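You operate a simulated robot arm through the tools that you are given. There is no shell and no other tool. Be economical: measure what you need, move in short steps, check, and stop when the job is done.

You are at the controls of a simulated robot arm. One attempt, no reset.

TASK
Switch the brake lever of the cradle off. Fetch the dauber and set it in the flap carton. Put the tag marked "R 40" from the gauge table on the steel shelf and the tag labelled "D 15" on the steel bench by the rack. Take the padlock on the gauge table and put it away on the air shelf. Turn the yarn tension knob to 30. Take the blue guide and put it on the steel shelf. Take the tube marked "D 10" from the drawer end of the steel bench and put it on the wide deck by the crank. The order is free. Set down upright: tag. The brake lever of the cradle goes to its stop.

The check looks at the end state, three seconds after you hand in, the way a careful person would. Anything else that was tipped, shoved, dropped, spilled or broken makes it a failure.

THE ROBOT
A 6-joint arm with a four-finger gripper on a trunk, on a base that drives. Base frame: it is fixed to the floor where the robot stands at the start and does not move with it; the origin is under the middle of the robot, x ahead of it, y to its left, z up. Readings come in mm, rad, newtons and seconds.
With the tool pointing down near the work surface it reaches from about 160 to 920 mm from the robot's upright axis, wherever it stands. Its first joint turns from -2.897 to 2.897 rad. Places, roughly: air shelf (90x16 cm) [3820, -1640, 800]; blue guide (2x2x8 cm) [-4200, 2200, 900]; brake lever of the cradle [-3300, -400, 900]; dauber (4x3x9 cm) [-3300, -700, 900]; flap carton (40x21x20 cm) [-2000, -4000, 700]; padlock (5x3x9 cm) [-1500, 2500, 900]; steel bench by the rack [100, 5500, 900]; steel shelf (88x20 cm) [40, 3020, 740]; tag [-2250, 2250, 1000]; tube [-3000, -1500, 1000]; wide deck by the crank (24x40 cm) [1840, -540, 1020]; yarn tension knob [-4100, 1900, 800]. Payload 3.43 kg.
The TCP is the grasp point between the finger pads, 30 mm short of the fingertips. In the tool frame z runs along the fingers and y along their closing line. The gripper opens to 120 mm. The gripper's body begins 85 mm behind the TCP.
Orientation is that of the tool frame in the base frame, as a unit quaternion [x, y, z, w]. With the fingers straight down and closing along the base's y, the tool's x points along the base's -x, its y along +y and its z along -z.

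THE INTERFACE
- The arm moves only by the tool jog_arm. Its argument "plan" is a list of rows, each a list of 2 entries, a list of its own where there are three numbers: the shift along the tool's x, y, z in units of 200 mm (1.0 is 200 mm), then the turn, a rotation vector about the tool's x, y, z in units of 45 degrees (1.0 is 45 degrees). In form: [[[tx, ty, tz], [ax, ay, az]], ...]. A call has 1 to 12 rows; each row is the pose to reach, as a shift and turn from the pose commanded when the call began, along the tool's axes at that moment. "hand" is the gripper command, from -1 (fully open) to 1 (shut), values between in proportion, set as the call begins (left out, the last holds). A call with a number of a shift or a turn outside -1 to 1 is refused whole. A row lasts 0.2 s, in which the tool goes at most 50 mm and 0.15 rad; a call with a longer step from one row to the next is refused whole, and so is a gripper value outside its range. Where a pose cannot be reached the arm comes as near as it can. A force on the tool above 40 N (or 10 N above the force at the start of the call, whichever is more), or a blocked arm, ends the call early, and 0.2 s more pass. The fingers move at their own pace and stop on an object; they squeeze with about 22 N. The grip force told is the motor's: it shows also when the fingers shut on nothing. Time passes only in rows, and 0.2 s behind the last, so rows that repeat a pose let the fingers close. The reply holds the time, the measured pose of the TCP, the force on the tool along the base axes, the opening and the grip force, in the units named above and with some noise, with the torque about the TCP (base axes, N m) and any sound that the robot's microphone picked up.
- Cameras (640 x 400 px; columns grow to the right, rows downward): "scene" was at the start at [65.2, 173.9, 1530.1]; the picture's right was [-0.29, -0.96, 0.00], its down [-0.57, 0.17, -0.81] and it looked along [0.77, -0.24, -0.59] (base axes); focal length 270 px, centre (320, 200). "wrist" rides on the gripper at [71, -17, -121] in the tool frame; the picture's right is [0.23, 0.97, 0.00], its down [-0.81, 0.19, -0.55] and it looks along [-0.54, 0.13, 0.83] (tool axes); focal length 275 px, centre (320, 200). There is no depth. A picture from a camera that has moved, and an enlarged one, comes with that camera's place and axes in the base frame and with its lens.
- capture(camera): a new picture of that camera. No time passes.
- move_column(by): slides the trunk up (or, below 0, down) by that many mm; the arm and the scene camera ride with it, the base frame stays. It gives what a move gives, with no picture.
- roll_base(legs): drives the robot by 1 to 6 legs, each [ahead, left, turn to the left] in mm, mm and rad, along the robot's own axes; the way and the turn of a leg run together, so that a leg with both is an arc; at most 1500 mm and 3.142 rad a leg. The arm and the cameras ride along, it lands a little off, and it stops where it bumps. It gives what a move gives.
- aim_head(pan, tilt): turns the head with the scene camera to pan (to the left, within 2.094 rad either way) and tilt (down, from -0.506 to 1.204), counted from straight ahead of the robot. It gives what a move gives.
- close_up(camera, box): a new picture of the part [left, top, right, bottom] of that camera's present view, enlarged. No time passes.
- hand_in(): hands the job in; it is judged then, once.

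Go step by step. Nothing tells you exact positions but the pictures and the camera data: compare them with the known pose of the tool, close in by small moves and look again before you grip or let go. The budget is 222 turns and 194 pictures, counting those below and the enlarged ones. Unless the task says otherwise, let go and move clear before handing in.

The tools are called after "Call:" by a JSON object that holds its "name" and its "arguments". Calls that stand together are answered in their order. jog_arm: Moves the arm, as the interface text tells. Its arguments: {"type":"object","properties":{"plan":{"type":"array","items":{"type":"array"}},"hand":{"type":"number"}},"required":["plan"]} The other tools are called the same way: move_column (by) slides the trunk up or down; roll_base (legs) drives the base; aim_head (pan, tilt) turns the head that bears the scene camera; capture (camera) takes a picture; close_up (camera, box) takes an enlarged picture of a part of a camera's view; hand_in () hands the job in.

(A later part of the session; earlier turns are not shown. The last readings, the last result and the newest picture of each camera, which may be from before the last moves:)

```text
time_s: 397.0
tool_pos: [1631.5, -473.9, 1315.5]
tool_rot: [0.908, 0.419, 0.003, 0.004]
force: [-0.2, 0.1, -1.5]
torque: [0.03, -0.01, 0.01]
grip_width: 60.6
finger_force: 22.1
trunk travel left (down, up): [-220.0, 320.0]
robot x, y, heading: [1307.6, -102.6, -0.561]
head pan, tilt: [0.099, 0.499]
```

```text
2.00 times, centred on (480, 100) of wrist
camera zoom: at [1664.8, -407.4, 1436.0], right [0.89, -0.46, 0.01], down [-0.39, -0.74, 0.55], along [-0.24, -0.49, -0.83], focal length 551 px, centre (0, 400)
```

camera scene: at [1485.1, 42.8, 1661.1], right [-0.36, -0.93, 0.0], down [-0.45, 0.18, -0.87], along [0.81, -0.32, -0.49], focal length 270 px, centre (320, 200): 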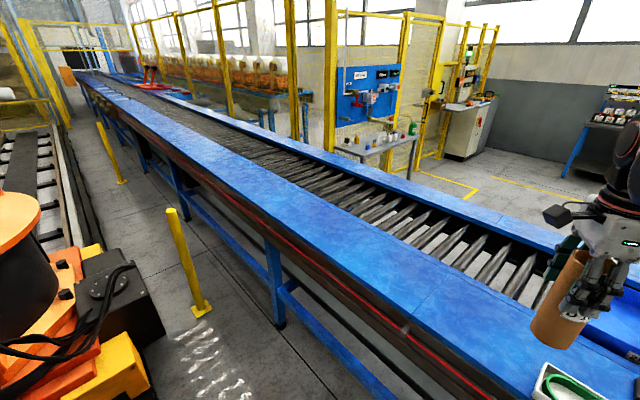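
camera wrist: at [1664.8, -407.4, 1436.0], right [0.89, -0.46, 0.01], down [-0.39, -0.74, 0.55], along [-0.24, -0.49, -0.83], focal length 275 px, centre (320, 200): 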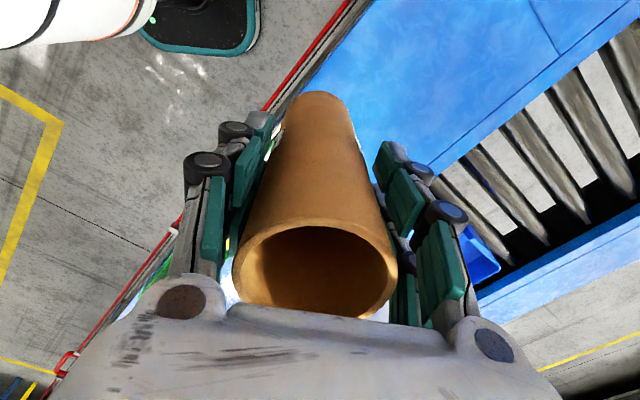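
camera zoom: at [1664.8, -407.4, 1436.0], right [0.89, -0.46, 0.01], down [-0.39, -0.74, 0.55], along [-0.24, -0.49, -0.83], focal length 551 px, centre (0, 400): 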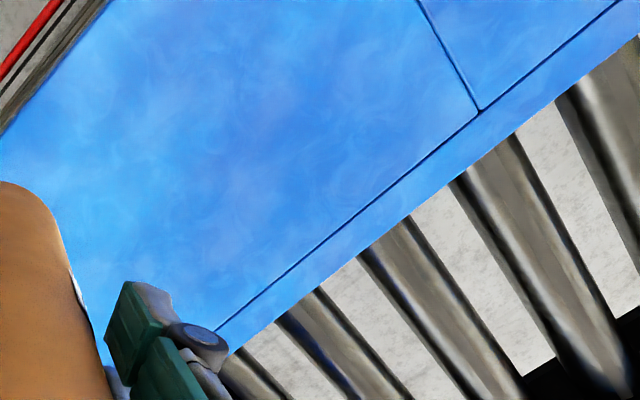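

Deck height z≈1018 and the spot (1835,-525) is clear. I move over and lower to ~30 mm above.

Call:
{"name": "jog_arm", "arguments": {"plan": [[[0.1, 0.2, 0], [0, 0, 0]], [[0.2, 0.4, 0], [0, 0, 0]], [[0.3, 0.6, 0], [0, 0, 0]], [[0.4, 0.8, 0], [0, 0, 0]], [[0.467, 0.94, 0.1], [0, 0, 0]], [[0.467, 0.94, 0.33], [0, 0, 0]], [[0.467, 0.94, 0.56], [0, 0, 0]], [[0.467, 0.94, 0.75], [0, 0, 0]]]}}

Call:
{"name": "capture", "arguments": {"camera": "scene"}}

Call:
{"name": "capture", "arguments": {"camera": "wrist"}}

```text
time_s: 398.8
tool_pos: [1837.1, -524.7, 1168.0]
tool_rot: [0.908, 0.419, 0.004, 0.004]
force: [-0.1, -0.3, -0.5]
torque: [0.03, 0.0, -0.02]
grip_width: 60.6
finger_force: 22.0
trunk travel left (down, up): [-220.0, 320.0]
robot x, y, heading: [1308.9, -103.6, -0.564]
head pan, tilt: [0.099, 0.499]
```

```text
60 pictures are left
camera scene: at [1481.9, 35.3, 1662.0], right [-0.45, -0.89, 0.0], down [-0.43, 0.21, -0.88], along [0.78, -0.39, -0.48], focal length 270 px, centre (320, 200)
```

scene: 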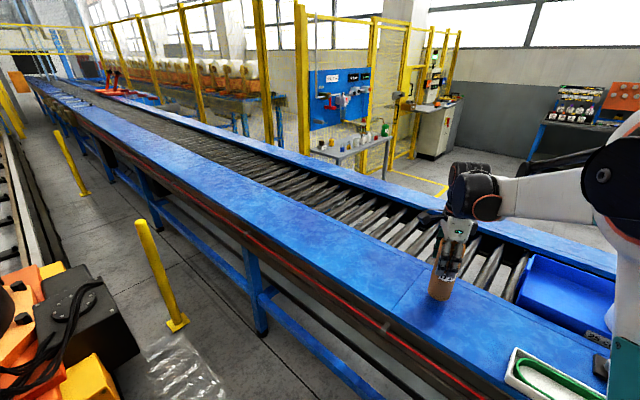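

```text
59 pictures are left
camera wrist: at [1870.7, -458.1, 1288.1], right [0.89, -0.46, 0.01], down [-0.39, -0.74, 0.55], along [-0.24, -0.49, -0.83], focal length 275 px, centre (320, 200)
```

wrist: 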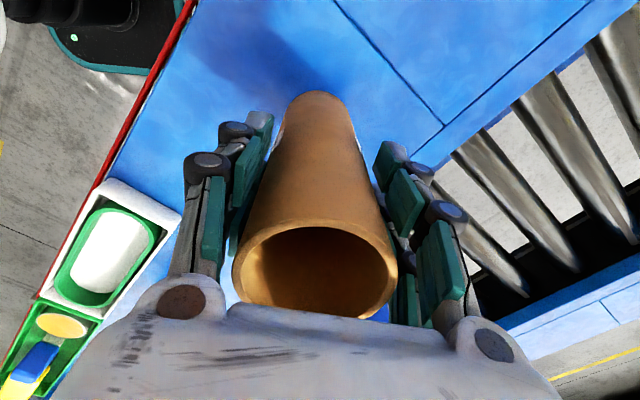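

Call:
{"name": "jog_arm", "arguments": {"plan": [[[0, 0, 0.06], [0, 0, 0]], [[0, 0, 0.12], [0, 0, 0]], [[0, 0, 0.145], [0, 0, 0]]]}}

Call:
{"name": "jog_arm", "arguments": {"plan": [[[0, 0, 0.01], [0, 0, 0]], [[0, 0, 0.02], [0, 0, 0]]]}}

Call:
{"name": "jog_arm", "arguments": {"plan": [[[0, 0, 0.01], [0, 0, 0]], [[0, 0, 0.015], [0, 0, 0]]]}}

```text
time_s: 399.6
tool_pos: [1836.7, -523.6, 1139.5]
tool_rot: [0.908, 0.419, 0.004, 0.005]
force: [5.2, -5.1, 21.8]
torque: [-0.35, -0.08, 0.13]
grip_width: 61.2
finger_force: 22.3
trunk travel left (down, up): [-220.0, 320.0]
robot x, y, heading: [1307.9, -101.9, -0.566]
head pan, tilt: [0.099, 0.499]
```

```text
time_s: 400.2
tool_pos: [1835.8, -524.3, 1136.3]
tool_rot: [0.908, 0.419, 0.004, 0.003]
force: [6.0, -3.6, 23.0]
torque: [-0.3, -0.11, 0.07]
grip_width: 60.8
finger_force: 22.0
trunk travel left (down, up): [-220.0, 320.0]
robot x, y, heading: [1308.5, -101.9, -0.562]
head pan, tilt: [0.099, 0.499]
```

```text
time_s: 400.8
tool_pos: [1835.3, -524.6, 1133.9]
tool_rot: [0.908, 0.419, 0.004, 0.003]
force: [6.2, -1.2, 20.8]
torque: [-0.17, -0.12, 0.06]
grip_width: 60.6
finger_force: 22.0
trunk travel left (down, up): [-220.0, 320.0]
robot x, y, heading: [1308.8, -102.6, -0.567]
head pan, tilt: [0.099, 0.499]
```

Contact made. Release fully and rise.

Call:
{"name": "jog_arm", "arguments": {"plan": [[[0, 0, 0], [0, 0, 0]], [[0, 0, 0], [0, 0, 0]]], "hand": -0.6}}

Call:
{"name": "jog_arm", "arguments": {"plan": [[[0, 0, -0.15], [0, 0, 0]], [[0, 0, -0.38], [0, 0, 0]], [[0, 0, -0.6], [0, 0, 0]], [[0, 0, -0.82], [0, 0, 0]], [[0, 0, -1.0], [0, 0, 0]]]}}

Call:
{"name": "capture", "arguments": {"camera": "scene"}}

```text
time_s: 401.4
tool_pos: [1836.4, -525.6, 1132.3]
tool_rot: [0.908, 0.418, 0.004, 0.004]
force: [-0.3, -0.2, 0.5]
torque: [0.0, 0.01, -0.01]
grip_width: 96.2
finger_force: 0.1
trunk travel left (down, up): [-220.0, 320.0]
robot x, y, heading: [1308.8, -104.3, -0.565]
head pan, tilt: [0.099, 0.499]
```

```text
time_s: 402.6
tool_pos: [1834.2, -524.6, 1333.3]
tool_rot: [0.908, 0.418, 0.004, 0.004]
force: [-0.1, 0.5, 0.2]
torque: [-0.04, 0.03, -0.01]
grip_width: 96.0
finger_force: 0.2
trunk travel left (down, up): [-220.0, 320.0]
robot x, y, heading: [1310.5, -102.7, -0.564]
head pan, tilt: [0.099, 0.499]
```

```text
58 pictures are left
camera scene: at [1481.1, 35.9, 1662.1], right [-0.45, -0.89, 0.0], down [-0.43, 0.21, -0.88], along [0.79, -0.39, -0.48], focal length 270 px, centre (320, 200)
```

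scene: 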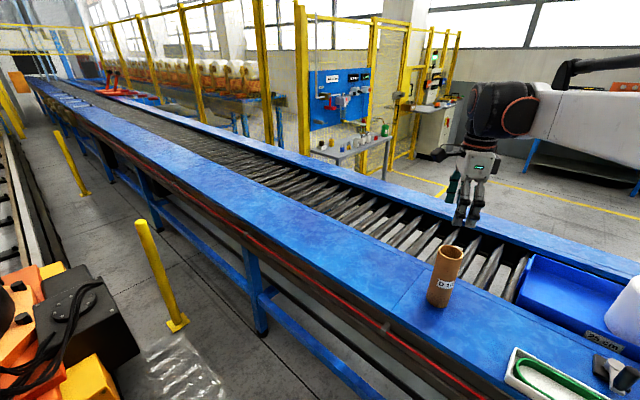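

Tube D 10 stands on the deck. I retract, lower the trunk, and drive to the west bench for the knob and guide.

Call:
{"name": "jog_arm", "arguments": {"plan": [[[0, -0.2, 0], [0, 0, 0]], [[0, -0.4, 0], [0, 0, 0]], [[-0.05, -0.6, 0], [0, 0, 0]], [[-0.15, -0.8, 0], [0, 0, 0]], [[-0.25, -1.0, 0], [0, 0, 0]]], "hand": 0}}

Call:
{"name": "roll_base", "arguments": {"legs": [[-1406, -414, 0], [-928, -589, 0], [0, 0, -2.222], [600, -541, 0], [600, -542, 0], [100, -1300, 0]]}}

Call:
{"name": "move_column", "arguments": {"by": -120}}

Call:
{"name": "aim_head", "arguments": {"pan": 0.1, "tilt": 0.5}}

Call:
{"name": "capture", "arguments": {"camera": "scene"}}

```text
time_s: 403.8
tool_pos: [1651.8, -431.8, 1330.3]
tool_rot: [0.907, 0.421, 0.004, 0.004]
force: [0.2, 0.1, 0.0]
torque: [0.01, -0.01, -0.03]
grip_width: 59.9
finger_force: 0.1
trunk travel left (down, up): [-220.0, 320.0]
robot x, y, heading: [1304.7, -104.6, -0.567]
head pan, tilt: [0.099, 0.499]
```

```text
time_s: 435.5
tool_pos: [-3763.3, 1936.9, 1330.7]
tool_rot: [0.785, -0.62, -0.002, 0.006]
force: [0.0, -0.3, -1.2]
torque: [-0.01, 0.02, -0.03]
grip_width: 60.1
finger_force: 0.1
trunk travel left (down, up): [-220.0, 320.0]
robot x, y, heading: [-3292.4, 2019.9, -2.765]
head pan, tilt: [0.099, 0.499]
```

```text
time_s: 437.0
tool_pos: [-3763.9, 1936.7, 1210.1]
tool_rot: [0.785, -0.62, -0.002, 0.006]
force: [-0.1, 0.1, -0.2]
torque: [0.02, -0.01, 0.0]
grip_width: 60.1
finger_force: 0.0
trunk travel left (down, up): [-100.0, 440.0]
robot x, y, heading: [-3289.3, 2019.4, -2.762]
head pan, tilt: [0.099, 0.499]
```

```text
time_s: 437.6
tool_pos: [-3763.4, 1935.8, 1210.3]
tool_rot: [0.785, -0.62, -0.002, 0.005]
force: [-0.3, 0.1, 1.3]
torque: [0.04, 0.02, 0.0]
grip_width: 59.9
finger_force: 0.1
trunk travel left (down, up): [-100.0, 440.0]
robot x, y, heading: [-3295.5, 2017.5, -2.763]
head pan, tilt: [0.099, 0.499]
```

```text
57 pictures are left
camera scene: at [-3284.6, 1802.5, 1541.1], right [-0.4, 0.92, 0.0], down [0.45, 0.19, -0.87], along [-0.8, -0.35, -0.49], focal length 270 px, centre (320, 200)
```

scene: 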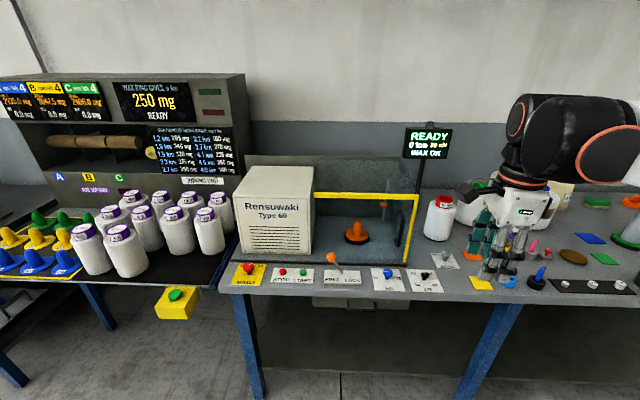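

Call:
{"name": "close_up", "arguments": {"camera": "scene", "box": [230, 240, 470, 300]}}

Call:
{"name": "close_up", "arguments": {"camera": "scene", "box": [440, 180, 640, 305]}}

```text
2.67 times, centred on (350, 270) of scene
camera zoom: at [-3284.6, 1802.5, 1541.1], right [-0.4, 0.92, 0.0], down [0.45, 0.19, -0.87], along [-0.8, -0.35, -0.49], focal length 719 px, centre (240, 13)
```

zoom: 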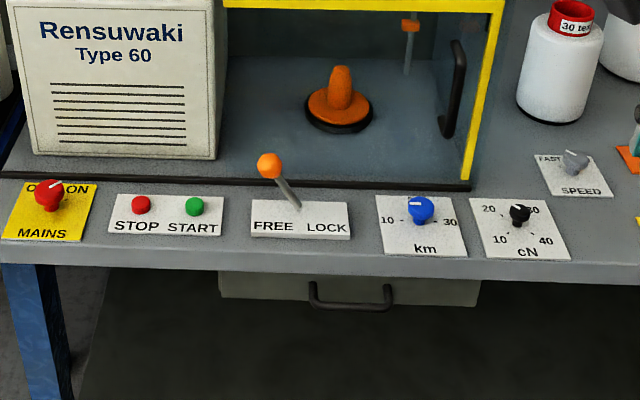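

```text
3.20 times, centred on (540, 242) of scene
camera zoom: at [-3284.6, 1802.5, 1541.1], right [-0.4, 0.92, 0.0], down [0.45, 0.19, -0.87], along [-0.8, -0.35, -0.49], focal length 863 px, centre (-384, 64)
```

zoom: 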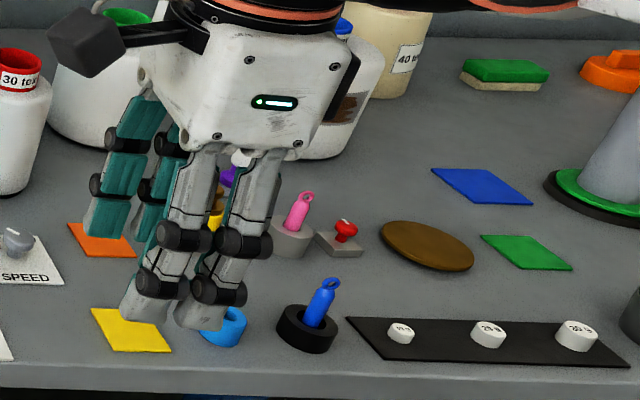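

The "cN" knob (10–40) is the yarn tension knob; the blue guide stands in a black ring holder. I move closer between both.

Call:
{"name": "roll_base", "arguments": {"legs": [[0, -350, 0], [230, 0, 0]]}}

Call:
{"name": "capture", "arguments": {"camera": "scene"}}

Call:
{"name": "capture", "arguments": {"camera": "wrist"}}

```text
time_s: 441.2
tool_pos: [-4107.3, 2182.6, 1210.2]
tool_rot: [0.784, -0.62, -0.002, 0.004]
force: [-0.1, -0.4, 0.1]
torque: [0.0, 0.02, 0.01]
grip_width: 59.8
finger_force: 0.0
trunk travel left (down, up): [-100.0, 440.0]
robot x, y, heading: [-3638.5, 2258.5, -2.769]
head pan, tilt: [0.099, 0.499]
```

```text
54 pictures are left
camera scene: at [-3629.2, 2046.7, 1541.0], right [-0.39, 0.92, 0.0], down [0.45, 0.19, -0.87], along [-0.8, -0.34, -0.49], focal length 270 px, centre (320, 200)
```

scene: 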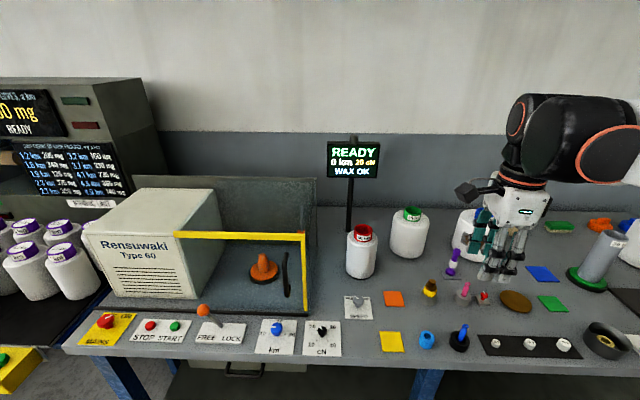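

```text
53 pictures are left
camera wrist: at [-4072.8, 2118.3, 1330.1], right [-0.9, -0.45, 0.01], down [-0.37, 0.75, 0.55], along [-0.25, 0.49, -0.83], focal length 275 px, centre (320, 200)
```

wrist: 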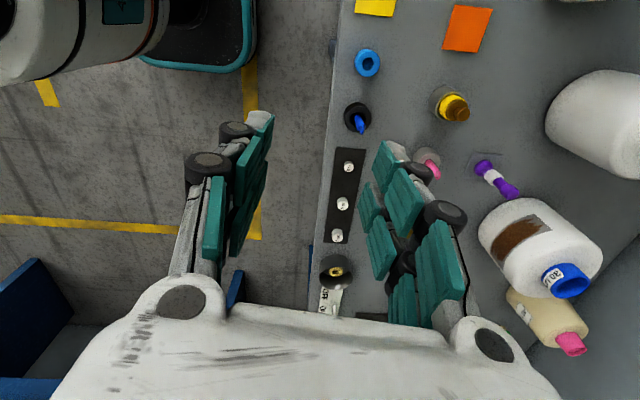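

Call:
{"name": "close_up", "arguments": {"camera": "scene", "box": [290, 310, 354, 360]}}

Call:
{"name": "close_up", "arguments": {"camera": "scene", "box": [400, 300, 520, 370]}}

```text
8.00 times, centred on (322, 335) of scene
camera zoom: at [-3629.2, 2046.7, 1541.0], right [-0.39, 0.92, 0.0], down [0.45, 0.19, -0.87], along [-0.8, -0.34, -0.49], focal length 2157 px, centre (304, -880)
```

zoom: 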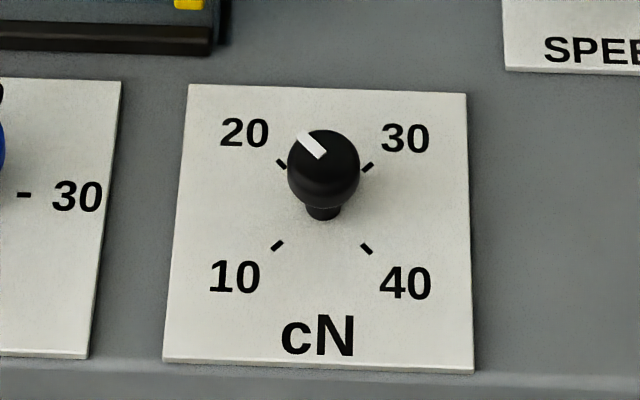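

```text
5.33 times, centred on (460, 335) of scene
camera zoom: at [-3629.2, 2046.7, 1541.0], right [-0.39, 0.92, 0.0], down [0.45, 0.19, -0.87], along [-0.8, -0.34, -0.49], focal length 1438 px, centre (-427, -520)
```

zoom: 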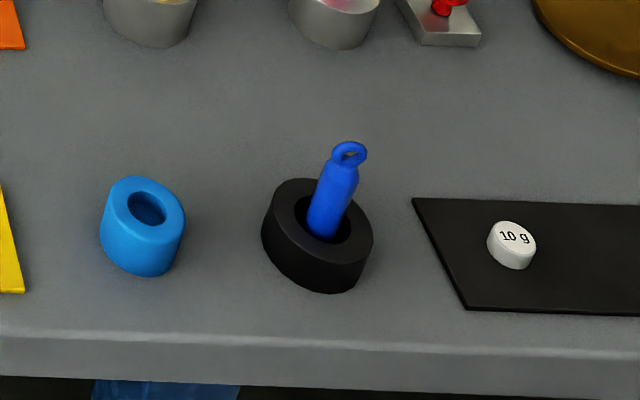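

The knob points to 20; 30 is 90° clockwise. I shift the base left 200 and bring the tool above the knob.

Call:
{"name": "roll_base", "arguments": {"legs": [[0, 200, 0]]}}

```text
time_s: 442.9
tool_pos: [-4033.9, 1994.6, 1210.3]
tool_rot: [0.783, -0.622, -0.002, 0.005]
force: [0.1, -0.3, 0.0]
torque: [0.03, 0.01, -0.01]
grip_width: 60.2
finger_force: 0.1
trunk travel left (down, up): [-100.0, 440.0]
robot x, y, heading: [-3565.3, 2074.8, -2.773]
head pan, tilt: [0.099, 0.499]
```

Call:
{"name": "jog_arm", "arguments": {"plan": [[[0.1, 0.07, 0.13], [0, 0, -0.167]], [[0.2, 0.14, 0.26], [0, 0, -0.333]], [[0.3, 0.21, 0.4], [0, 0, -0.5]], [[0.4, 0.28, 0.53], [0, 0, -0.667]], [[0.5, 0.35, 0.66], [0, 0, -0.833]], [[0.6, 0.41, 0.8], [0, 0, -1.0]]]}}

Call:
{"name": "jog_arm", "arguments": {"plan": [[[0, 0, 0], [0, 0, -0.167]], [[0, 0, 0], [0, 0, -0.333]], [[0, 0, 0], [0, 0, -0.5]], [[0, 0, 0], [0, 0, -0.667]], [[0, 0, 0], [0, 0, -0.833]], [[0, 0, 0], [0, 0, -1.0]], [[0, 0, 0], [0, 0, -1.0]]]}}

Call:
{"name": "capture", "arguments": {"camera": "wrist"}}

```text
time_s: 444.3
tool_pos: [-4088.4, 1859.0, 1052.2]
tool_rot: [0.962, -0.274, -0.004, 0.004]
force: [0.0, -0.2, 0.6]
torque: [0.02, 0.01, 0.0]
grip_width: 60.1
finger_force: 0.1
trunk travel left (down, up): [-100.0, 440.0]
robot x, y, heading: [-3559.2, 2072.0, -2.772]
head pan, tilt: [0.099, 0.499]
```

```text
time_s: 445.9
tool_pos: [-4088.1, 1857.5, 1052.2]
tool_rot: [0.993, 0.116, -0.004, 0.003]
force: [-0.5, -1.2, 1.1]
torque: [-0.02, -0.01, 0.0]
grip_width: 60.2
finger_force: 0.1
trunk travel left (down, up): [-100.0, 440.0]
robot x, y, heading: [-3564.5, 2071.1, -2.769]
head pan, tilt: [0.099, 0.499]
```

```text
50 pictures are left
camera wrist: at [-4020.2, 1892.0, 1171.0], right [0.45, -0.89, 0.0], down [-0.74, -0.37, 0.56], along [-0.5, -0.25, -0.83], focal length 275 px, centre (320, 200)
```

wrist: 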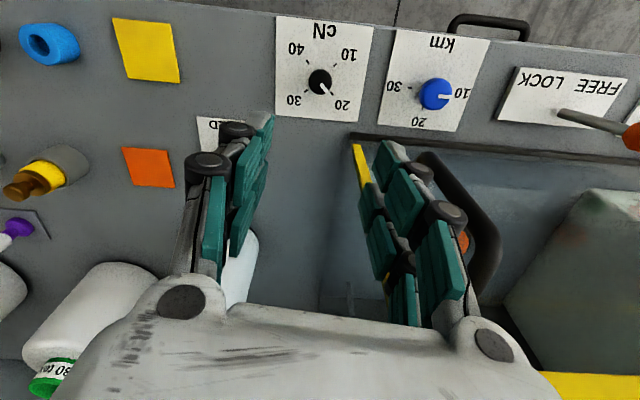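

Call:
{"name": "jog_arm", "arguments": {"plan": [[[0.04, 0, 0.2], [0, 0, 0]], [[0.08, 0, 0.4], [0, 0, 0]], [[0.08, 0, 0.5], [0, 0, 0]], [[0.08, 0, 0.5], [0, 0, 0]]]}}

Call:
{"name": "capture", "arguments": {"camera": "wrist"}}

```text
time_s: 446.9
tool_pos: [-4072.2, 1863.0, 950.5]
tool_rot: [0.993, 0.114, -0.005, 0.002]
force: [-0.7, -1.0, 0.7]
torque: [-0.02, -0.01, 0.03]
grip_width: 59.8
finger_force: 0.0
trunk travel left (down, up): [-100.0, 440.0]
robot x, y, heading: [-3567.1, 2073.6, -2.775]
head pan, tilt: [0.099, 0.499]
```

```text
49 pictures are left
camera wrist: at [-4005.5, 1895.4, 1069.8], right [0.45, -0.9, 0.0], down [-0.74, -0.37, 0.56], along [-0.5, -0.25, -0.83], focal length 275 px, centre (320, 200)
```

wrist: 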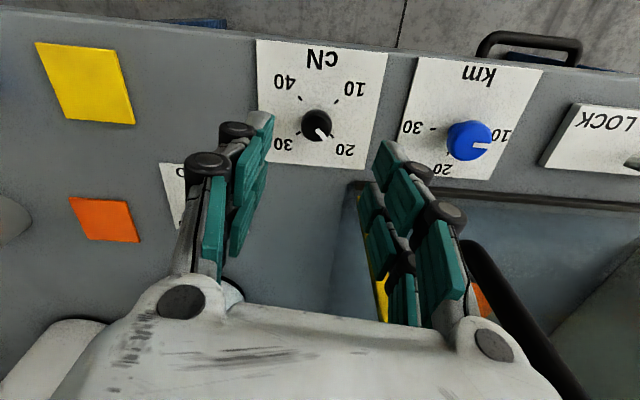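

Knob centre is (-4076,1865,839). I descend to it with the fingers either side.

Call:
{"name": "jog_arm", "arguments": {"plan": [[[-0.015, -0.017, 0.15], [0, 0, 0]], [[-0.015, -0.017, 0.3], [0, 0, 0]], [[-0.015, -0.017, 0.42], [0, 0, 0]], [[-0.015, -0.017, 0.475], [0, 0, 0]], [[-0.015, -0.017, 0.475], [0, 0, 0]]]}}

Call:
{"name": "capture", "arguments": {"camera": "wrist"}}

```text
time_s: 448.1
tool_pos: [-4078.3, 1863.9, 855.6]
tool_rot: [0.993, 0.114, -0.005, 0.002]
force: [-0.6, 0.3, 0.4]
torque: [0.01, 0.05, -0.02]
grip_width: 59.9
finger_force: 0.0
trunk travel left (down, up): [-100.0, 440.0]
robot x, y, heading: [-3564.2, 2074.6, -2.773]
head pan, tilt: [0.099, 0.499]
```

```text
48 pictures are left
camera wrist: at [-4010.7, 1896.9, 974.8], right [0.45, -0.9, 0.0], down [-0.74, -0.37, 0.56], along [-0.5, -0.25, -0.83], focal length 275 px, centre (320, 200)
```

wrist: 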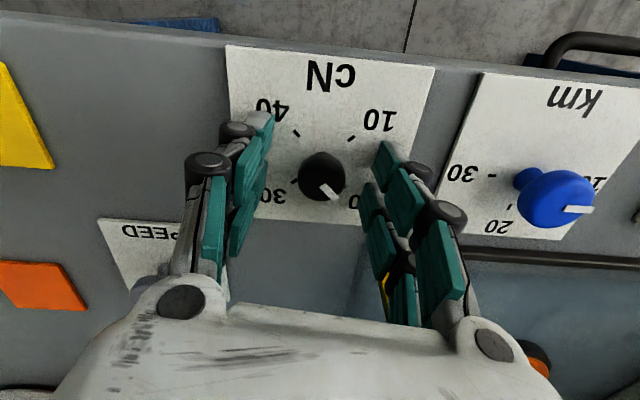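

Call:
{"name": "jog_arm", "arguments": {"plan": [[[0, 0, 0], [0, 0, 0]], [[0, 0, 0], [0, 0, 0]], [[0, 0, 0], [0, 0, 0]]], "hand": 1}}

Call:
{"name": "jog_arm", "arguments": {"plan": [[[0, 0, 0], [0, 0, 0.167]], [[0, 0, 0], [0, 0, 0.333]], [[0, 0, 0], [0, 0, 0.5]], [[0, 0, 0], [0, 0, 0.667]], [[0, 0, 0], [0, 0, 0.833]], [[0, 0, 0], [0, 0, 1.0]], [[0, 0, 0], [0, 0, 1.0]]]}}

Call:
{"name": "capture", "arguments": {"camera": "wrist"}}

```text
time_s: 448.9
tool_pos: [-4079.7, 1862.2, 855.4]
tool_rot: [0.993, 0.114, -0.005, 0.002]
force: [2.0, -4.5, 0.3]
torque: [-0.1, -0.05, 0.01]
grip_width: 23.3
finger_force: 44.6
trunk travel left (down, up): [-100.0, 440.0]
robot x, y, heading: [-3567.1, 2074.2, -2.775]
head pan, tilt: [0.099, 0.499]
```

```text
time_s: 450.5
tool_pos: [-4077.6, 1863.2, 855.7]
tool_rot: [0.961, -0.276, -0.003, 0.004]
force: [9.6, 2.1, -17.6]
torque: [0.2, 0.13, 0.01]
grip_width: 23.1
finger_force: 45.5
trunk travel left (down, up): [-100.0, 440.0]
robot x, y, heading: [-3564.7, 2076.9, -2.773]
head pan, tilt: [0.099, 0.499]
```

```text
47 pictures are left
camera wrist: at [-4006.6, 1840.7, 975.4], right [-0.32, -0.95, 0.01], down [-0.78, 0.27, 0.56], along [-0.53, 0.17, -0.83], focal length 275 px, centre (320, 200)
```

wrist: 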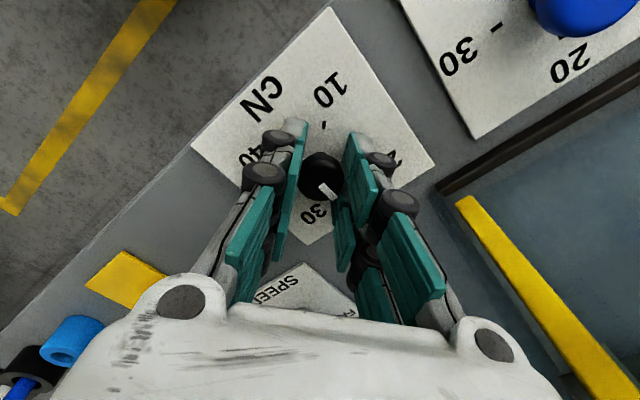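

The knob turns with the gripper. I turn the remaining 45°.

Call:
{"name": "jog_arm", "arguments": {"plan": [[[0, 0, 0], [0, 0, 0.167]], [[0, 0, 0], [0, 0, 0.333]], [[0, 0, 0], [0, 0, 0.5]], [[0, 0, 0], [0, 0, 0.667]], [[0, 0, 0], [0, 0, 0.833]], [[0, 0, 0], [0, 0, 1.0]], [[0, 0, 0], [0, 0, 1.0]]]}}

Call:
{"name": "close_up", "arguments": {"camera": "wrist", "box": [200, 80, 440, 280]}}

```text
time_s: 451.9
tool_pos: [-4077.1, 1863.2, 857.2]
tool_rot: [0.784, -0.621, -0.001, 0.004]
force: [2.5, -0.1, -14.8]
torque: [0.03, 0.05, -0.04]
grip_width: 23.4
finger_force: 45.2
trunk travel left (down, up): [-100.0, 440.0]
robot x, y, heading: [-3561.3, 2073.7, -2.772]
head pan, tilt: [0.099, 0.499]
stopped in row 7: the force on the tool passed its limit at 41 N (the readings are from after the stop); the commanded pose is now the measured one
```

```text
2.00 times, centred on (320, 180) of wrist
camera zoom: at [-4042.9, 1798.6, 976.2], right [-0.89, -0.45, 0.01], down [-0.37, 0.75, 0.55], along [-0.25, 0.49, -0.83], focal length 551 px, centre (320, 240)
```

zoom: 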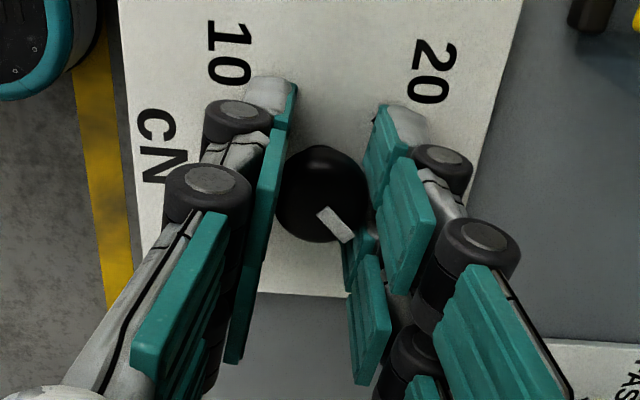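

Call:
{"name": "jog_arm", "arguments": {"plan": [[[0, 0, 0], [0, 0, 0]], [[0, 0, 0], [0, 0, 0]]], "hand": 0}}

Call:
{"name": "jog_arm", "arguments": {"plan": [[[0, 0, -0.15], [0, 0, 0]], [[0, 0, -0.38], [0, 0, 0]], [[0, 0, -0.6], [0, 0, 0]], [[0, 0, -0.82], [0, 0, 0]], [[0, 0, -1.0], [0, 0, 0]]]}}

Call:
{"name": "capture", "arguments": {"camera": "wrist"}}

Call:
{"name": "capture", "arguments": {"camera": "scene"}}

```text
time_s: 452.6
tool_pos: [-4078.7, 1863.0, 856.6]
tool_rot: [0.784, -0.621, 0.0, 0.005]
force: [0.5, -0.2, -0.1]
torque: [0.05, 0.01, -0.05]
grip_width: 59.8
finger_force: 0.1
trunk travel left (down, up): [-100.0, 440.0]
robot x, y, heading: [-3562.5, 2075.1, -2.773]
head pan, tilt: [0.099, 0.499]
```

```text
time_s: 453.8
tool_pos: [-4077.3, 1864.9, 1057.0]
tool_rot: [0.783, -0.622, -0.001, 0.005]
force: [0.6, 0.1, 0.1]
torque: [0.03, 0.0, 0.01]
grip_width: 59.8
finger_force: 0.2
trunk travel left (down, up): [-100.0, 440.0]
robot x, y, heading: [-3567.8, 2072.4, -2.77]
head pan, tilt: [0.099, 0.499]
```

```text
45 pictures are left
camera wrist: at [-4042.7, 1799.8, 1177.6], right [-0.89, -0.45, 0.01], down [-0.37, 0.75, 0.55], along [-0.25, 0.49, -0.83], focal length 275 px, centre (320, 200)
```

wrist: 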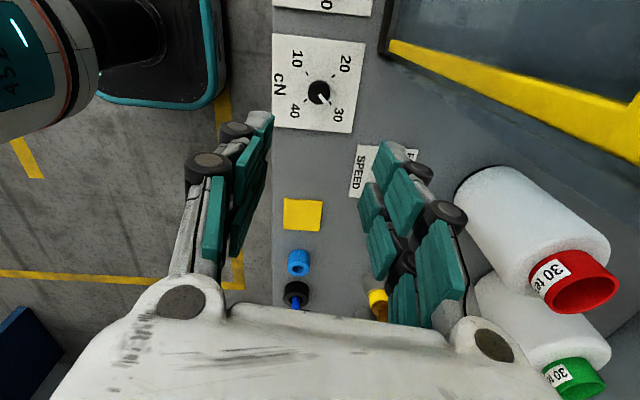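

```text
44 pictures are left
camera scene: at [-3553.5, 1852.6, 1542.1], right [-0.45, 0.89, 0.0], down [0.43, 0.22, -0.88], along [-0.78, -0.4, -0.48], focal length 270 px, centre (320, 200)
```

scene: 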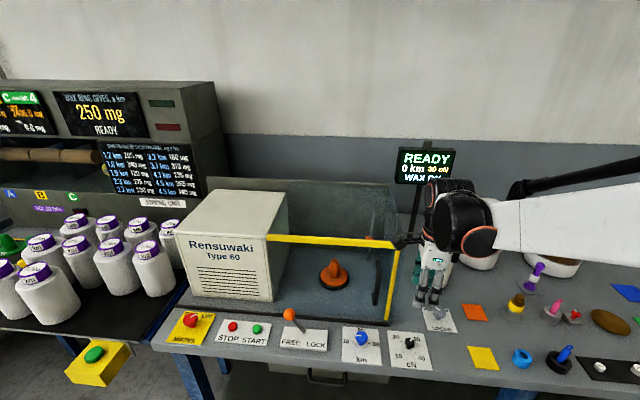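

Call:
{"name": "close_up", "arguments": {"camera": "wrist", "box": [270, 40, 366, 130]}}

Call:
{"name": "close_up", "arguments": {"camera": "scene", "box": [390, 140, 470, 190]}}

```text
4.44 times, centred on (318, 85) of wrist
camera zoom: at [-4042.7, 1799.8, 1177.6], right [-0.89, -0.45, 0.01], down [-0.37, 0.75, 0.55], along [-0.25, 0.49, -0.83], focal length 1224 px, centre (329, 711)
```

zoom: 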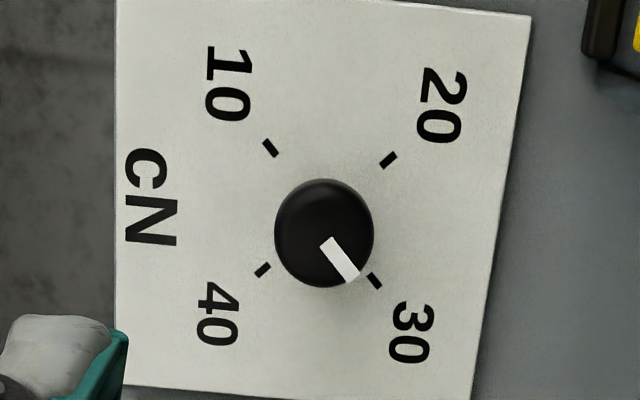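

```text
8.00 times, centred on (430, 165) of scene
camera zoom: at [-3553.5, 1852.6, 1542.1], right [-0.45, 0.89, 0.0], down [0.43, 0.22, -0.88], along [-0.78, -0.4, -0.48], focal length 2157 px, centre (-560, 480)
```

zoom: 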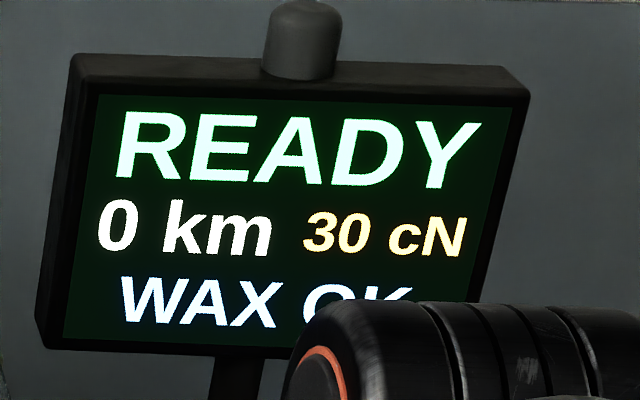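

The display confirms 30 cN. Now I move along to the blue guide at about (-4203,2220).

Call:
{"name": "jog_arm", "arguments": {"plan": [[[-0.2, 0.02, 0], [0, 0, 0]], [[-0.4, 0.04, 0], [0, 0, 0]], [[-0.6, 0.06, 0], [0, 0, 0]], [[-0.8, 0.08, 0], [0, 0, 0]], [[-1.0, 0.1, 0], [0, 0, 0]]]}}

Call:
{"name": "jog_arm", "arguments": {"plan": [[[-0.2, 0.03, 0], [0, 0, 0]], [[-0.4, 0.05, 0], [0, 0, 0]], [[-0.6, 0.08, 0.05], [0, 0, 0]], [[-0.8, 0.1, 0.1], [0, 0, 0]], [[-0.8, 0.1, 0.1], [0, 0, 0]]]}}

Call:
{"name": "capture", "arguments": {"camera": "wrist"}}

```text
time_s: 454.9
tool_pos: [-4139.7, 2052.5, 1055.4]
tool_rot: [0.783, -0.621, -0.001, 0.004]
force: [-1.1, -0.2, 0.5]
torque: [-0.04, 0.0, 0.0]
grip_width: 59.9
finger_force: 0.2
trunk travel left (down, up): [-100.0, 440.0]
robot x, y, heading: [-3565.0, 2072.3, -2.772]
head pan, tilt: [0.099, 0.499]
```

```text
time_s: 456.1
tool_pos: [-4198.8, 2206.6, 1033.9]
tool_rot: [0.784, -0.621, -0.001, 0.004]
force: [0.2, 0.5, -0.3]
torque: [0.02, -0.03, 0.0]
grip_width: 60.0
finger_force: 0.0
trunk travel left (down, up): [-100.0, 440.0]
robot x, y, heading: [-3565.3, 2072.6, -2.769]
head pan, tilt: [0.099, 0.499]
```

```text
41 pictures are left
camera wrist: at [-4164.0, 2142.0, 1154.4], right [-0.89, -0.45, 0.01], down [-0.37, 0.75, 0.55], along [-0.25, 0.49, -0.83], focal length 275 px, centre (320, 200)
```

wrist: 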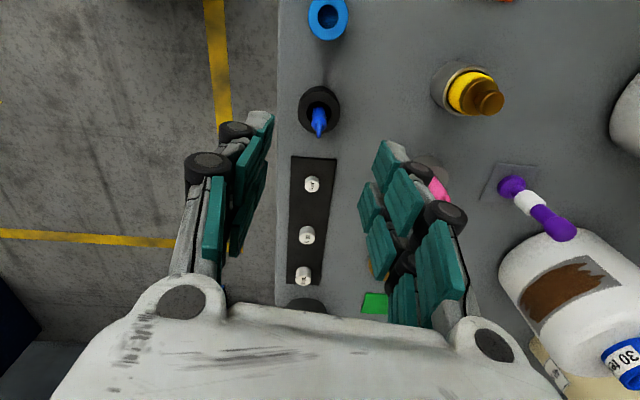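

Call:
{"name": "jog_arm", "arguments": {"plan": [[[-0.054, 0, 0.1], [0, 0, 0]], [[-0.054, 0, 0.33], [0, 0, 0]], [[-0.054, 0, 0.55], [0, 0, 0]], [[-0.054, 0, 0.7], [0, 0, 0]], [[-0.054, 0, 0.77], [0, 0, 0]], [[-0.054, 0, 0.77], [0, 0, 0]]]}}

Call:
{"name": "capture", "arguments": {"camera": "wrist"}}

```text
time_s: 457.6
tool_pos: [-4201.3, 2214.5, 881.1]
tool_rot: [0.784, -0.621, -0.001, 0.005]
force: [-0.1, 0.7, 0.1]
torque: [0.0, -0.01, 0.01]
grip_width: 59.7
finger_force: 0.0
trunk travel left (down, up): [-100.0, 440.0]
robot x, y, heading: [-3563.8, 2072.0, -2.771]
head pan, tilt: [0.099, 0.499]
```

```text
40 pictures are left
camera wrist: at [-4166.7, 2150.2, 1001.0], right [-0.89, -0.45, 0.01], down [-0.37, 0.75, 0.55], along [-0.25, 0.49, -0.83], focal length 275 px, centre (320, 200)
```

wrist: 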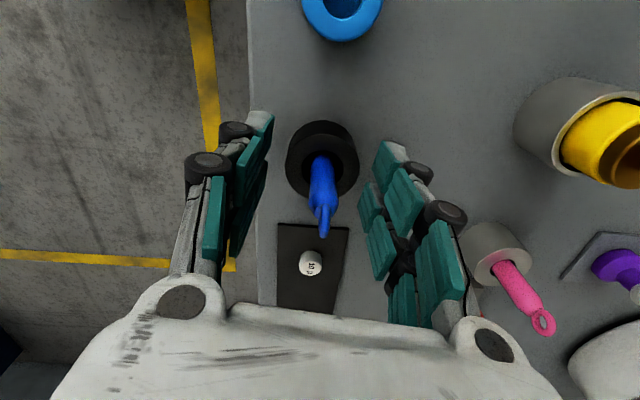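

Call:
{"name": "jog_arm", "arguments": {"plan": [[[0, 0, 0], [0, 0, 0]], [[0, 0, 0], [0, 0, 0]], [[0, 0, 0], [0, 0, 0]]], "hand": 1}}

Call:
{"name": "jog_arm", "arguments": {"plan": [[[0, 0, -0.08], [0, 0, 0]], [[0, 0, -0.2], [0, 0, 0]], [[0, 0, -0.4], [0, 0, 0]], [[0, 0, -0.62], [0, 0, 0]], [[0, 0, -0.85], [0, 0, 0]], [[0, 0, -1.0], [0, 0, 0]]]}}

Call:
{"name": "capture", "arguments": {"camera": "wrist"}}

Call:
{"name": "capture", "arguments": {"camera": "scene"}}

```text
time_s: 458.4
tool_pos: [-4200.4, 2215.1, 881.2]
tool_rot: [0.784, -0.621, -0.002, 0.005]
force: [0.1, -0.4, 0.0]
torque: [-0.04, 0.0, 0.0]
grip_width: 14.7
finger_force: 21.8
trunk travel left (down, up): [-100.0, 440.0]
robot x, y, heading: [-3565.0, 2074.9, -2.774]
head pan, tilt: [0.099, 0.499]
```

```text
time_s: 459.8
tool_pos: [-4200.8, 2217.2, 1081.8]
tool_rot: [0.784, -0.621, -0.001, 0.005]
force: [-1.2, -0.1, 0.3]
torque: [0.03, 0.04, -0.01]
grip_width: 14.9
finger_force: 22.4
trunk travel left (down, up): [-100.0, 440.0]
robot x, y, heading: [-3566.8, 2074.8, -2.769]
head pan, tilt: [0.099, 0.499]
```

```text
39 pictures are left
camera wrist: at [-4167.5, 2151.0, 1202.1], right [-0.89, -0.45, 0.01], down [-0.37, 0.75, 0.55], along [-0.25, 0.49, -0.83], focal length 275 px, centre (320, 200)
```

wrist: 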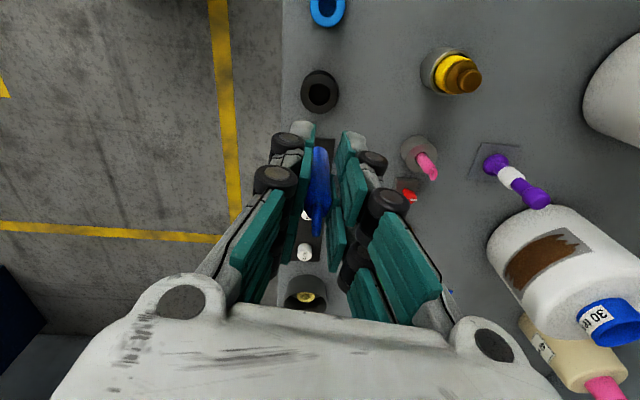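

```text
38 pictures are left
camera scene: at [-3553.6, 1852.5, 1542.1], right [-0.45, 0.89, 0.0], down [0.43, 0.22, -0.88], along [-0.78, -0.4, -0.48], focal length 270 px, centre (320, 200)
```

scene: 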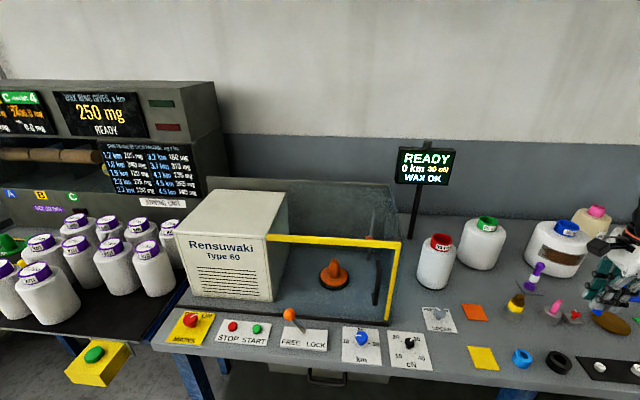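

The blue guide is held. I retract and drive back to the steel shelf.

Call:
{"name": "jog_arm", "arguments": {"plan": [[[0, -0.2, 0], [0, 0, 0]], [[0.1, -0.4, 0], [0, 0, 0]], [[0.25, -0.55, 0], [0, 0, 0]], [[0.4, -0.7, 0], [0, 0, 0]], [[0.55, -0.85, 0], [0, 0, 0]], [[0.65, -1.0, 0], [0, 0, 0]]]}}

Call:
{"name": "roll_base", "arguments": {"legs": [[-298, 519, 0], [0, 0, -3.109], [775, -983, 0], [1395, -134, 0], [150, 540, 0], [380, 540, 0]]}}

Call:
{"name": "capture", "arguments": {"camera": "wrist"}}

Call:
{"name": "capture", "arguments": {"camera": "scene"}}

```text
time_s: 461.4
tool_pos: [-4016.7, 2145.4, 1082.2]
tool_rot: [0.783, -0.622, -0.001, 0.005]
force: [-1.0, -0.9, -0.8]
torque: [-0.02, -0.01, 0.03]
grip_width: 14.9
finger_force: 22.2
trunk travel left (down, up): [-100.0, 440.0]
robot x, y, heading: [-3564.1, 2073.9, -2.772]
head pan, tilt: [0.099, 0.499]
stopped in row 6: the arm was blocked; the commanded pose is now the measured one
```

```text
time_s: 490.5
tool_pos: [-120.3, 2540.6, 1082.6]
tool_rot: [0.625, 0.781, 0.005, 0.001]
force: [0.4, -0.1, 0.2]
torque: [0.04, -0.02, -0.01]
grip_width: 15.0
finger_force: 22.1
trunk travel left (down, up): [-100.0, 440.0]
robot x, y, heading: [-564.9, 2616.5, 0.358]
head pan, tilt: [0.099, 0.499]
```

```text
37 pictures are left
camera wrist: at [-151.8, 2606.8, 1203.2], right [0.9, 0.44, 0.01], down [0.36, -0.75, 0.55], along [0.25, -0.49, -0.83], focal length 275 px, centre (320, 200)
```

wrist: 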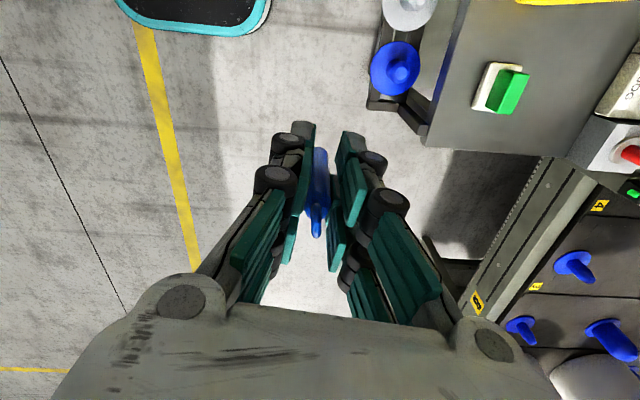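

```text
36 pictures are left
camera scene: at [-576.3, 2838.8, 1542.3], right [0.48, -0.88, 0.0], down [-0.42, -0.23, -0.88], along [0.77, 0.42, -0.48], focal length 270 px, centre (320, 200)
```

scene: 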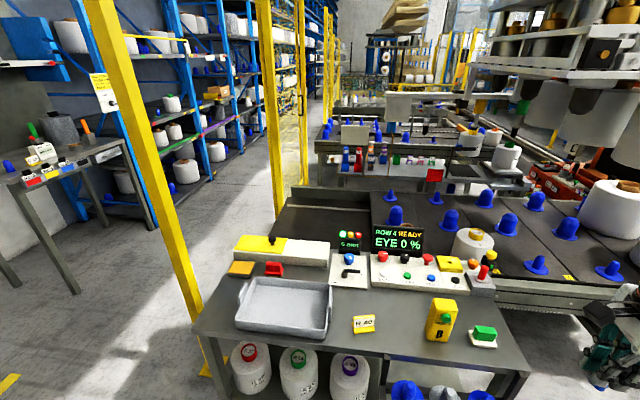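

R 40 still stands. I move the guide over the free spot (40,2880) between the tag and INDEX box.

Call:
{"name": "jog_arm", "arguments": {"plan": [[[0.185, 0.144, 0], [0, 0, 0]], [[0.37, 0.288, 0], [0, 0, 0]], [[0.555, 0.432, 0], [0, 0, 0]], [[0.74, 0.575, 0], [0, 0, 0]]]}}

Call:
{"name": "jog_arm", "arguments": {"plan": [[[0.185, 0.144, 0], [0, 0, 0]], [[0.37, 0.288, 0], [0, 0, 0]], [[0.555, 0.432, 0], [0, 0, 0]], [[0.74, 0.575, 0], [0, 0, 0]], [[0.74, 0.575, 0.22], [0, 0, 0]], [[0.74, 0.575, 0.44], [0, 0, 0]], [[0.74, 0.575, 0.66], [0, 0, 0]], [[0.74, 0.575, 0.88], [0, 0, 0]]]}}

Call:
{"name": "capture", "arguments": {"camera": "wrist"}}

Call:
{"name": "capture", "arguments": {"camera": "scene"}}

```text
time_s: 491.5
tool_pos: [-38.7, 2711.7, 1083.6]
tool_rot: [0.625, 0.78, 0.005, 0.002]
force: [0.0, 0.3, 0.5]
torque: [0.0, -0.01, 0.02]
grip_width: 14.8
finger_force: 22.0
trunk travel left (down, up): [-100.0, 440.0]
robot x, y, heading: [-568.0, 2618.3, 0.359]
head pan, tilt: [0.099, 0.499]
```

```text
time_s: 493.3
tool_pos: [43.8, 2879.4, 910.9]
tool_rot: [0.625, 0.781, 0.005, 0.001]
force: [-0.5, 0.0, -0.9]
torque: [-0.01, 0.0, -0.03]
grip_width: 14.9
finger_force: 21.8
trunk travel left (down, up): [-100.0, 440.0]
robot x, y, heading: [-567.0, 2615.5, 0.362]
head pan, tilt: [0.099, 0.499]
```

```text
35 pictures are left
camera wrist: at [10.7, 2945.9, 1031.0], right [0.9, 0.44, 0.01], down [0.36, -0.75, 0.55], along [0.25, -0.49, -0.83], focal length 275 px, centre (320, 200)
```

wrist: 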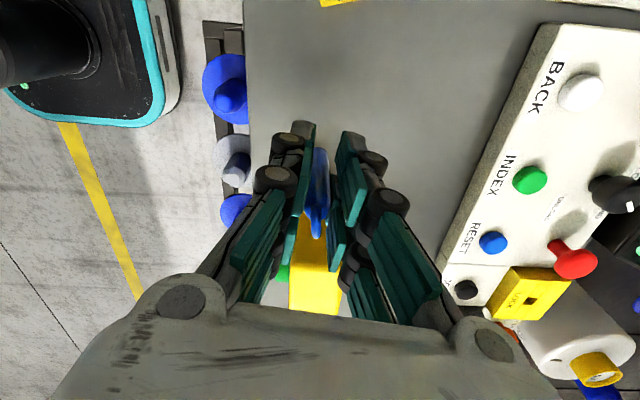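

```text
34 pictures are left
camera scene: at [-574.4, 2836.1, 1542.0], right [0.44, -0.9, 0.0], down [-0.43, -0.21, -0.88], along [0.79, 0.39, -0.48], focal length 270 px, centre (320, 200)
```

scene: 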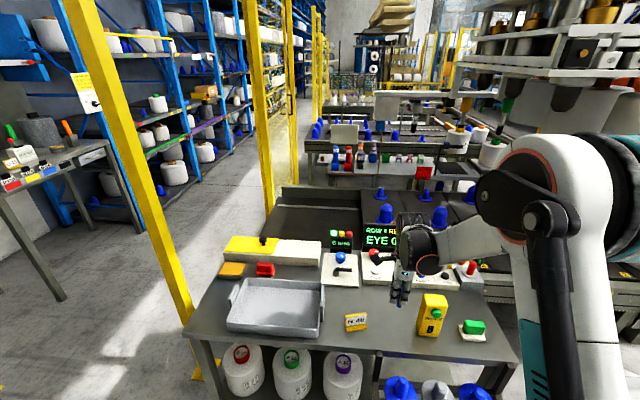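

Call:
{"name": "jog_arm", "arguments": {"plan": [[[0.06, 0, 0.15], [0, 0, 0]], [[0.06, 0, 0.33], [0, 0, 0]], [[0.06, 0, 0.46], [0, 0, 0]], [[0.06, 0, 0.5], [0, 0, 0]]]}}

Call:
{"name": "jog_arm", "arguments": {"plan": [[[0, 0, 0.012], [0, 0, 0]], [[0, 0, 0.025], [0, 0, 0]]]}}

Call:
{"name": "jog_arm", "arguments": {"plan": [[[0, 0, 0.01], [0, 0, 0]], [[0, 0, 0.02], [0, 0, 0]]]}}

```text
time_s: 494.3
tool_pos: [38.8, 2893.2, 808.6]
tool_rot: [0.625, 0.781, 0.004, 0.002]
force: [0.8, -0.3, -0.1]
torque: [0.0, -0.06, 0.01]
grip_width: 15.0
finger_force: 21.7
trunk travel left (down, up): [-100.0, 440.0]
robot x, y, heading: [-565.7, 2616.4, 0.361]
head pan, tilt: [0.099, 0.499]
```

```text
time_s: 494.9
tool_pos: [39.6, 2892.6, 804.5]
tool_rot: [0.625, 0.781, 0.005, 0.002]
force: [-1.1, 0.8, -1.4]
torque: [0.02, 0.0, 0.0]
grip_width: 14.7
finger_force: 22.2
trunk travel left (down, up): [-100.0, 440.0]
robot x, y, heading: [-571.0, 2611.9, 0.359]
head pan, tilt: [0.099, 0.499]
```

```text
time_s: 495.5
tool_pos: [40.7, 2892.7, 800.5]
tool_rot: [0.625, 0.781, 0.004, 0.001]
force: [-0.9, 0.3, -0.4]
torque: [0.0, 0.0, -0.01]
grip_width: 14.9
finger_force: 22.0
trunk travel left (down, up): [-100.0, 440.0]
robot x, y, heading: [-567.3, 2614.1, 0.365]
head pan, tilt: [0.099, 0.499]
```

Call:
{"name": "jog_arm", "arguments": {"plan": [[[0, 0, 0.01], [0, 0, 0]], [[0, 0, 0.02], [0, 0, 0]]]}}

Call:
{"name": "jog_arm", "arguments": {"plan": [[[0, 0, 0.01], [0, 0, 0]], [[0, 0, 0.02], [0, 0, 0]]]}}

Call:
{"name": "close_up", "arguments": {"camera": "scene", "box": [340, 260, 460, 350]}}

```text
time_s: 496.1
tool_pos: [40.2, 2893.5, 797.1]
tool_rot: [0.625, 0.781, 0.005, 0.001]
force: [0.0, 0.7, 0.0]
torque: [0.02, -0.01, 0.02]
grip_width: 14.8
finger_force: 21.7
trunk travel left (down, up): [-100.0, 440.0]
robot x, y, heading: [-570.2, 2614.0, 0.359]
head pan, tilt: [0.099, 0.499]
```

```text
time_s: 496.7
tool_pos: [39.2, 2892.8, 795.0]
tool_rot: [0.625, 0.781, 0.004, 0.002]
force: [2.9, -1.5, 18.3]
torque: [-0.2, -0.14, 0.0]
grip_width: 14.6
finger_force: 21.9
trunk travel left (down, up): [-100.0, 440.0]
robot x, y, heading: [-568.0, 2617.6, 0.36]
head pan, tilt: [0.099, 0.499]
```

```text
4.44 times, centred on (400, 305) of scene
camera zoom: at [-575.9, 2835.3, 1542.5], right [0.44, -0.9, 0.0], down [-0.43, -0.21, -0.88], along [0.79, 0.39, -0.48], focal length 1198 px, centre (-36, -267)
```

zoom: 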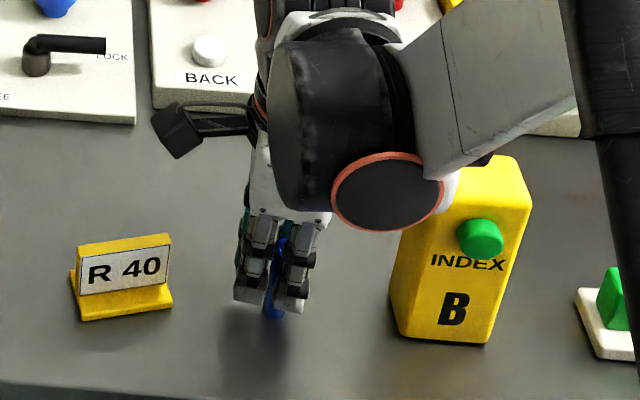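

Contact. I ease 1 mm, open just slightly so the guide stays standing, then look.

Call:
{"name": "jog_arm", "arguments": {"plan": [[[0, 0, -0.005], [0, 0, 0]], [[0, 0, -0.005], [0, 0, 0]]]}}

Call:
{"name": "jog_arm", "arguments": {"plan": [[[0, 0, 0], [0, 0, 0]], [[0, 0, 0], [0, 0, 0]], [[0, 0, 0], [0, 0, 0]]], "hand": 0.6}}

Call:
{"name": "capture", "arguments": {"camera": "wrist"}}

```text
time_s: 497.3
tool_pos: [40.2, 2893.6, 793.9]
tool_rot: [0.625, 0.781, 0.004, 0.001]
force: [1.7, -3.0, 6.4]
torque: [-0.18, 0.0, 0.01]
grip_width: 15.0
finger_force: 21.8
trunk travel left (down, up): [-100.0, 440.0]
robot x, y, heading: [-567.6, 2614.5, 0.365]
head pan, tilt: [0.099, 0.499]
```

```text
time_s: 498.1
tool_pos: [38.3, 2893.6, 794.0]
tool_rot: [0.625, 0.781, 0.004, 0.002]
force: [0.0, 0.5, 0.3]
torque: [0.0, 0.01, 0.02]
grip_width: 24.1
finger_force: 0.0
trunk travel left (down, up): [-100.0, 440.0]
robot x, y, heading: [-572.2, 2614.4, 0.358]
head pan, tilt: [0.099, 0.499]
```

```text
32 pictures are left
camera wrist: at [7.1, 2959.9, 914.6], right [0.9, 0.44, 0.01], down [0.36, -0.75, 0.55], along [0.25, -0.49, -0.83], focal length 275 px, centre (320, 200)
```

wrist: 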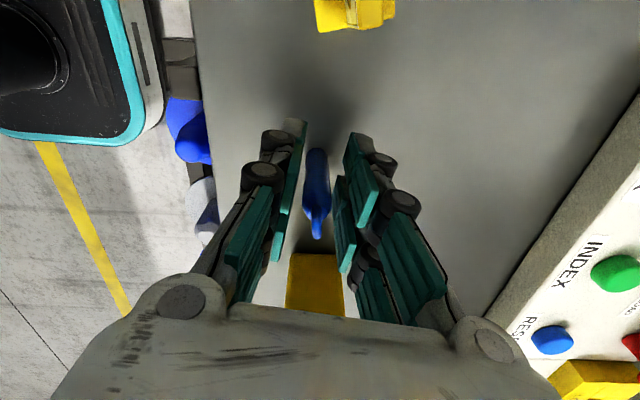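

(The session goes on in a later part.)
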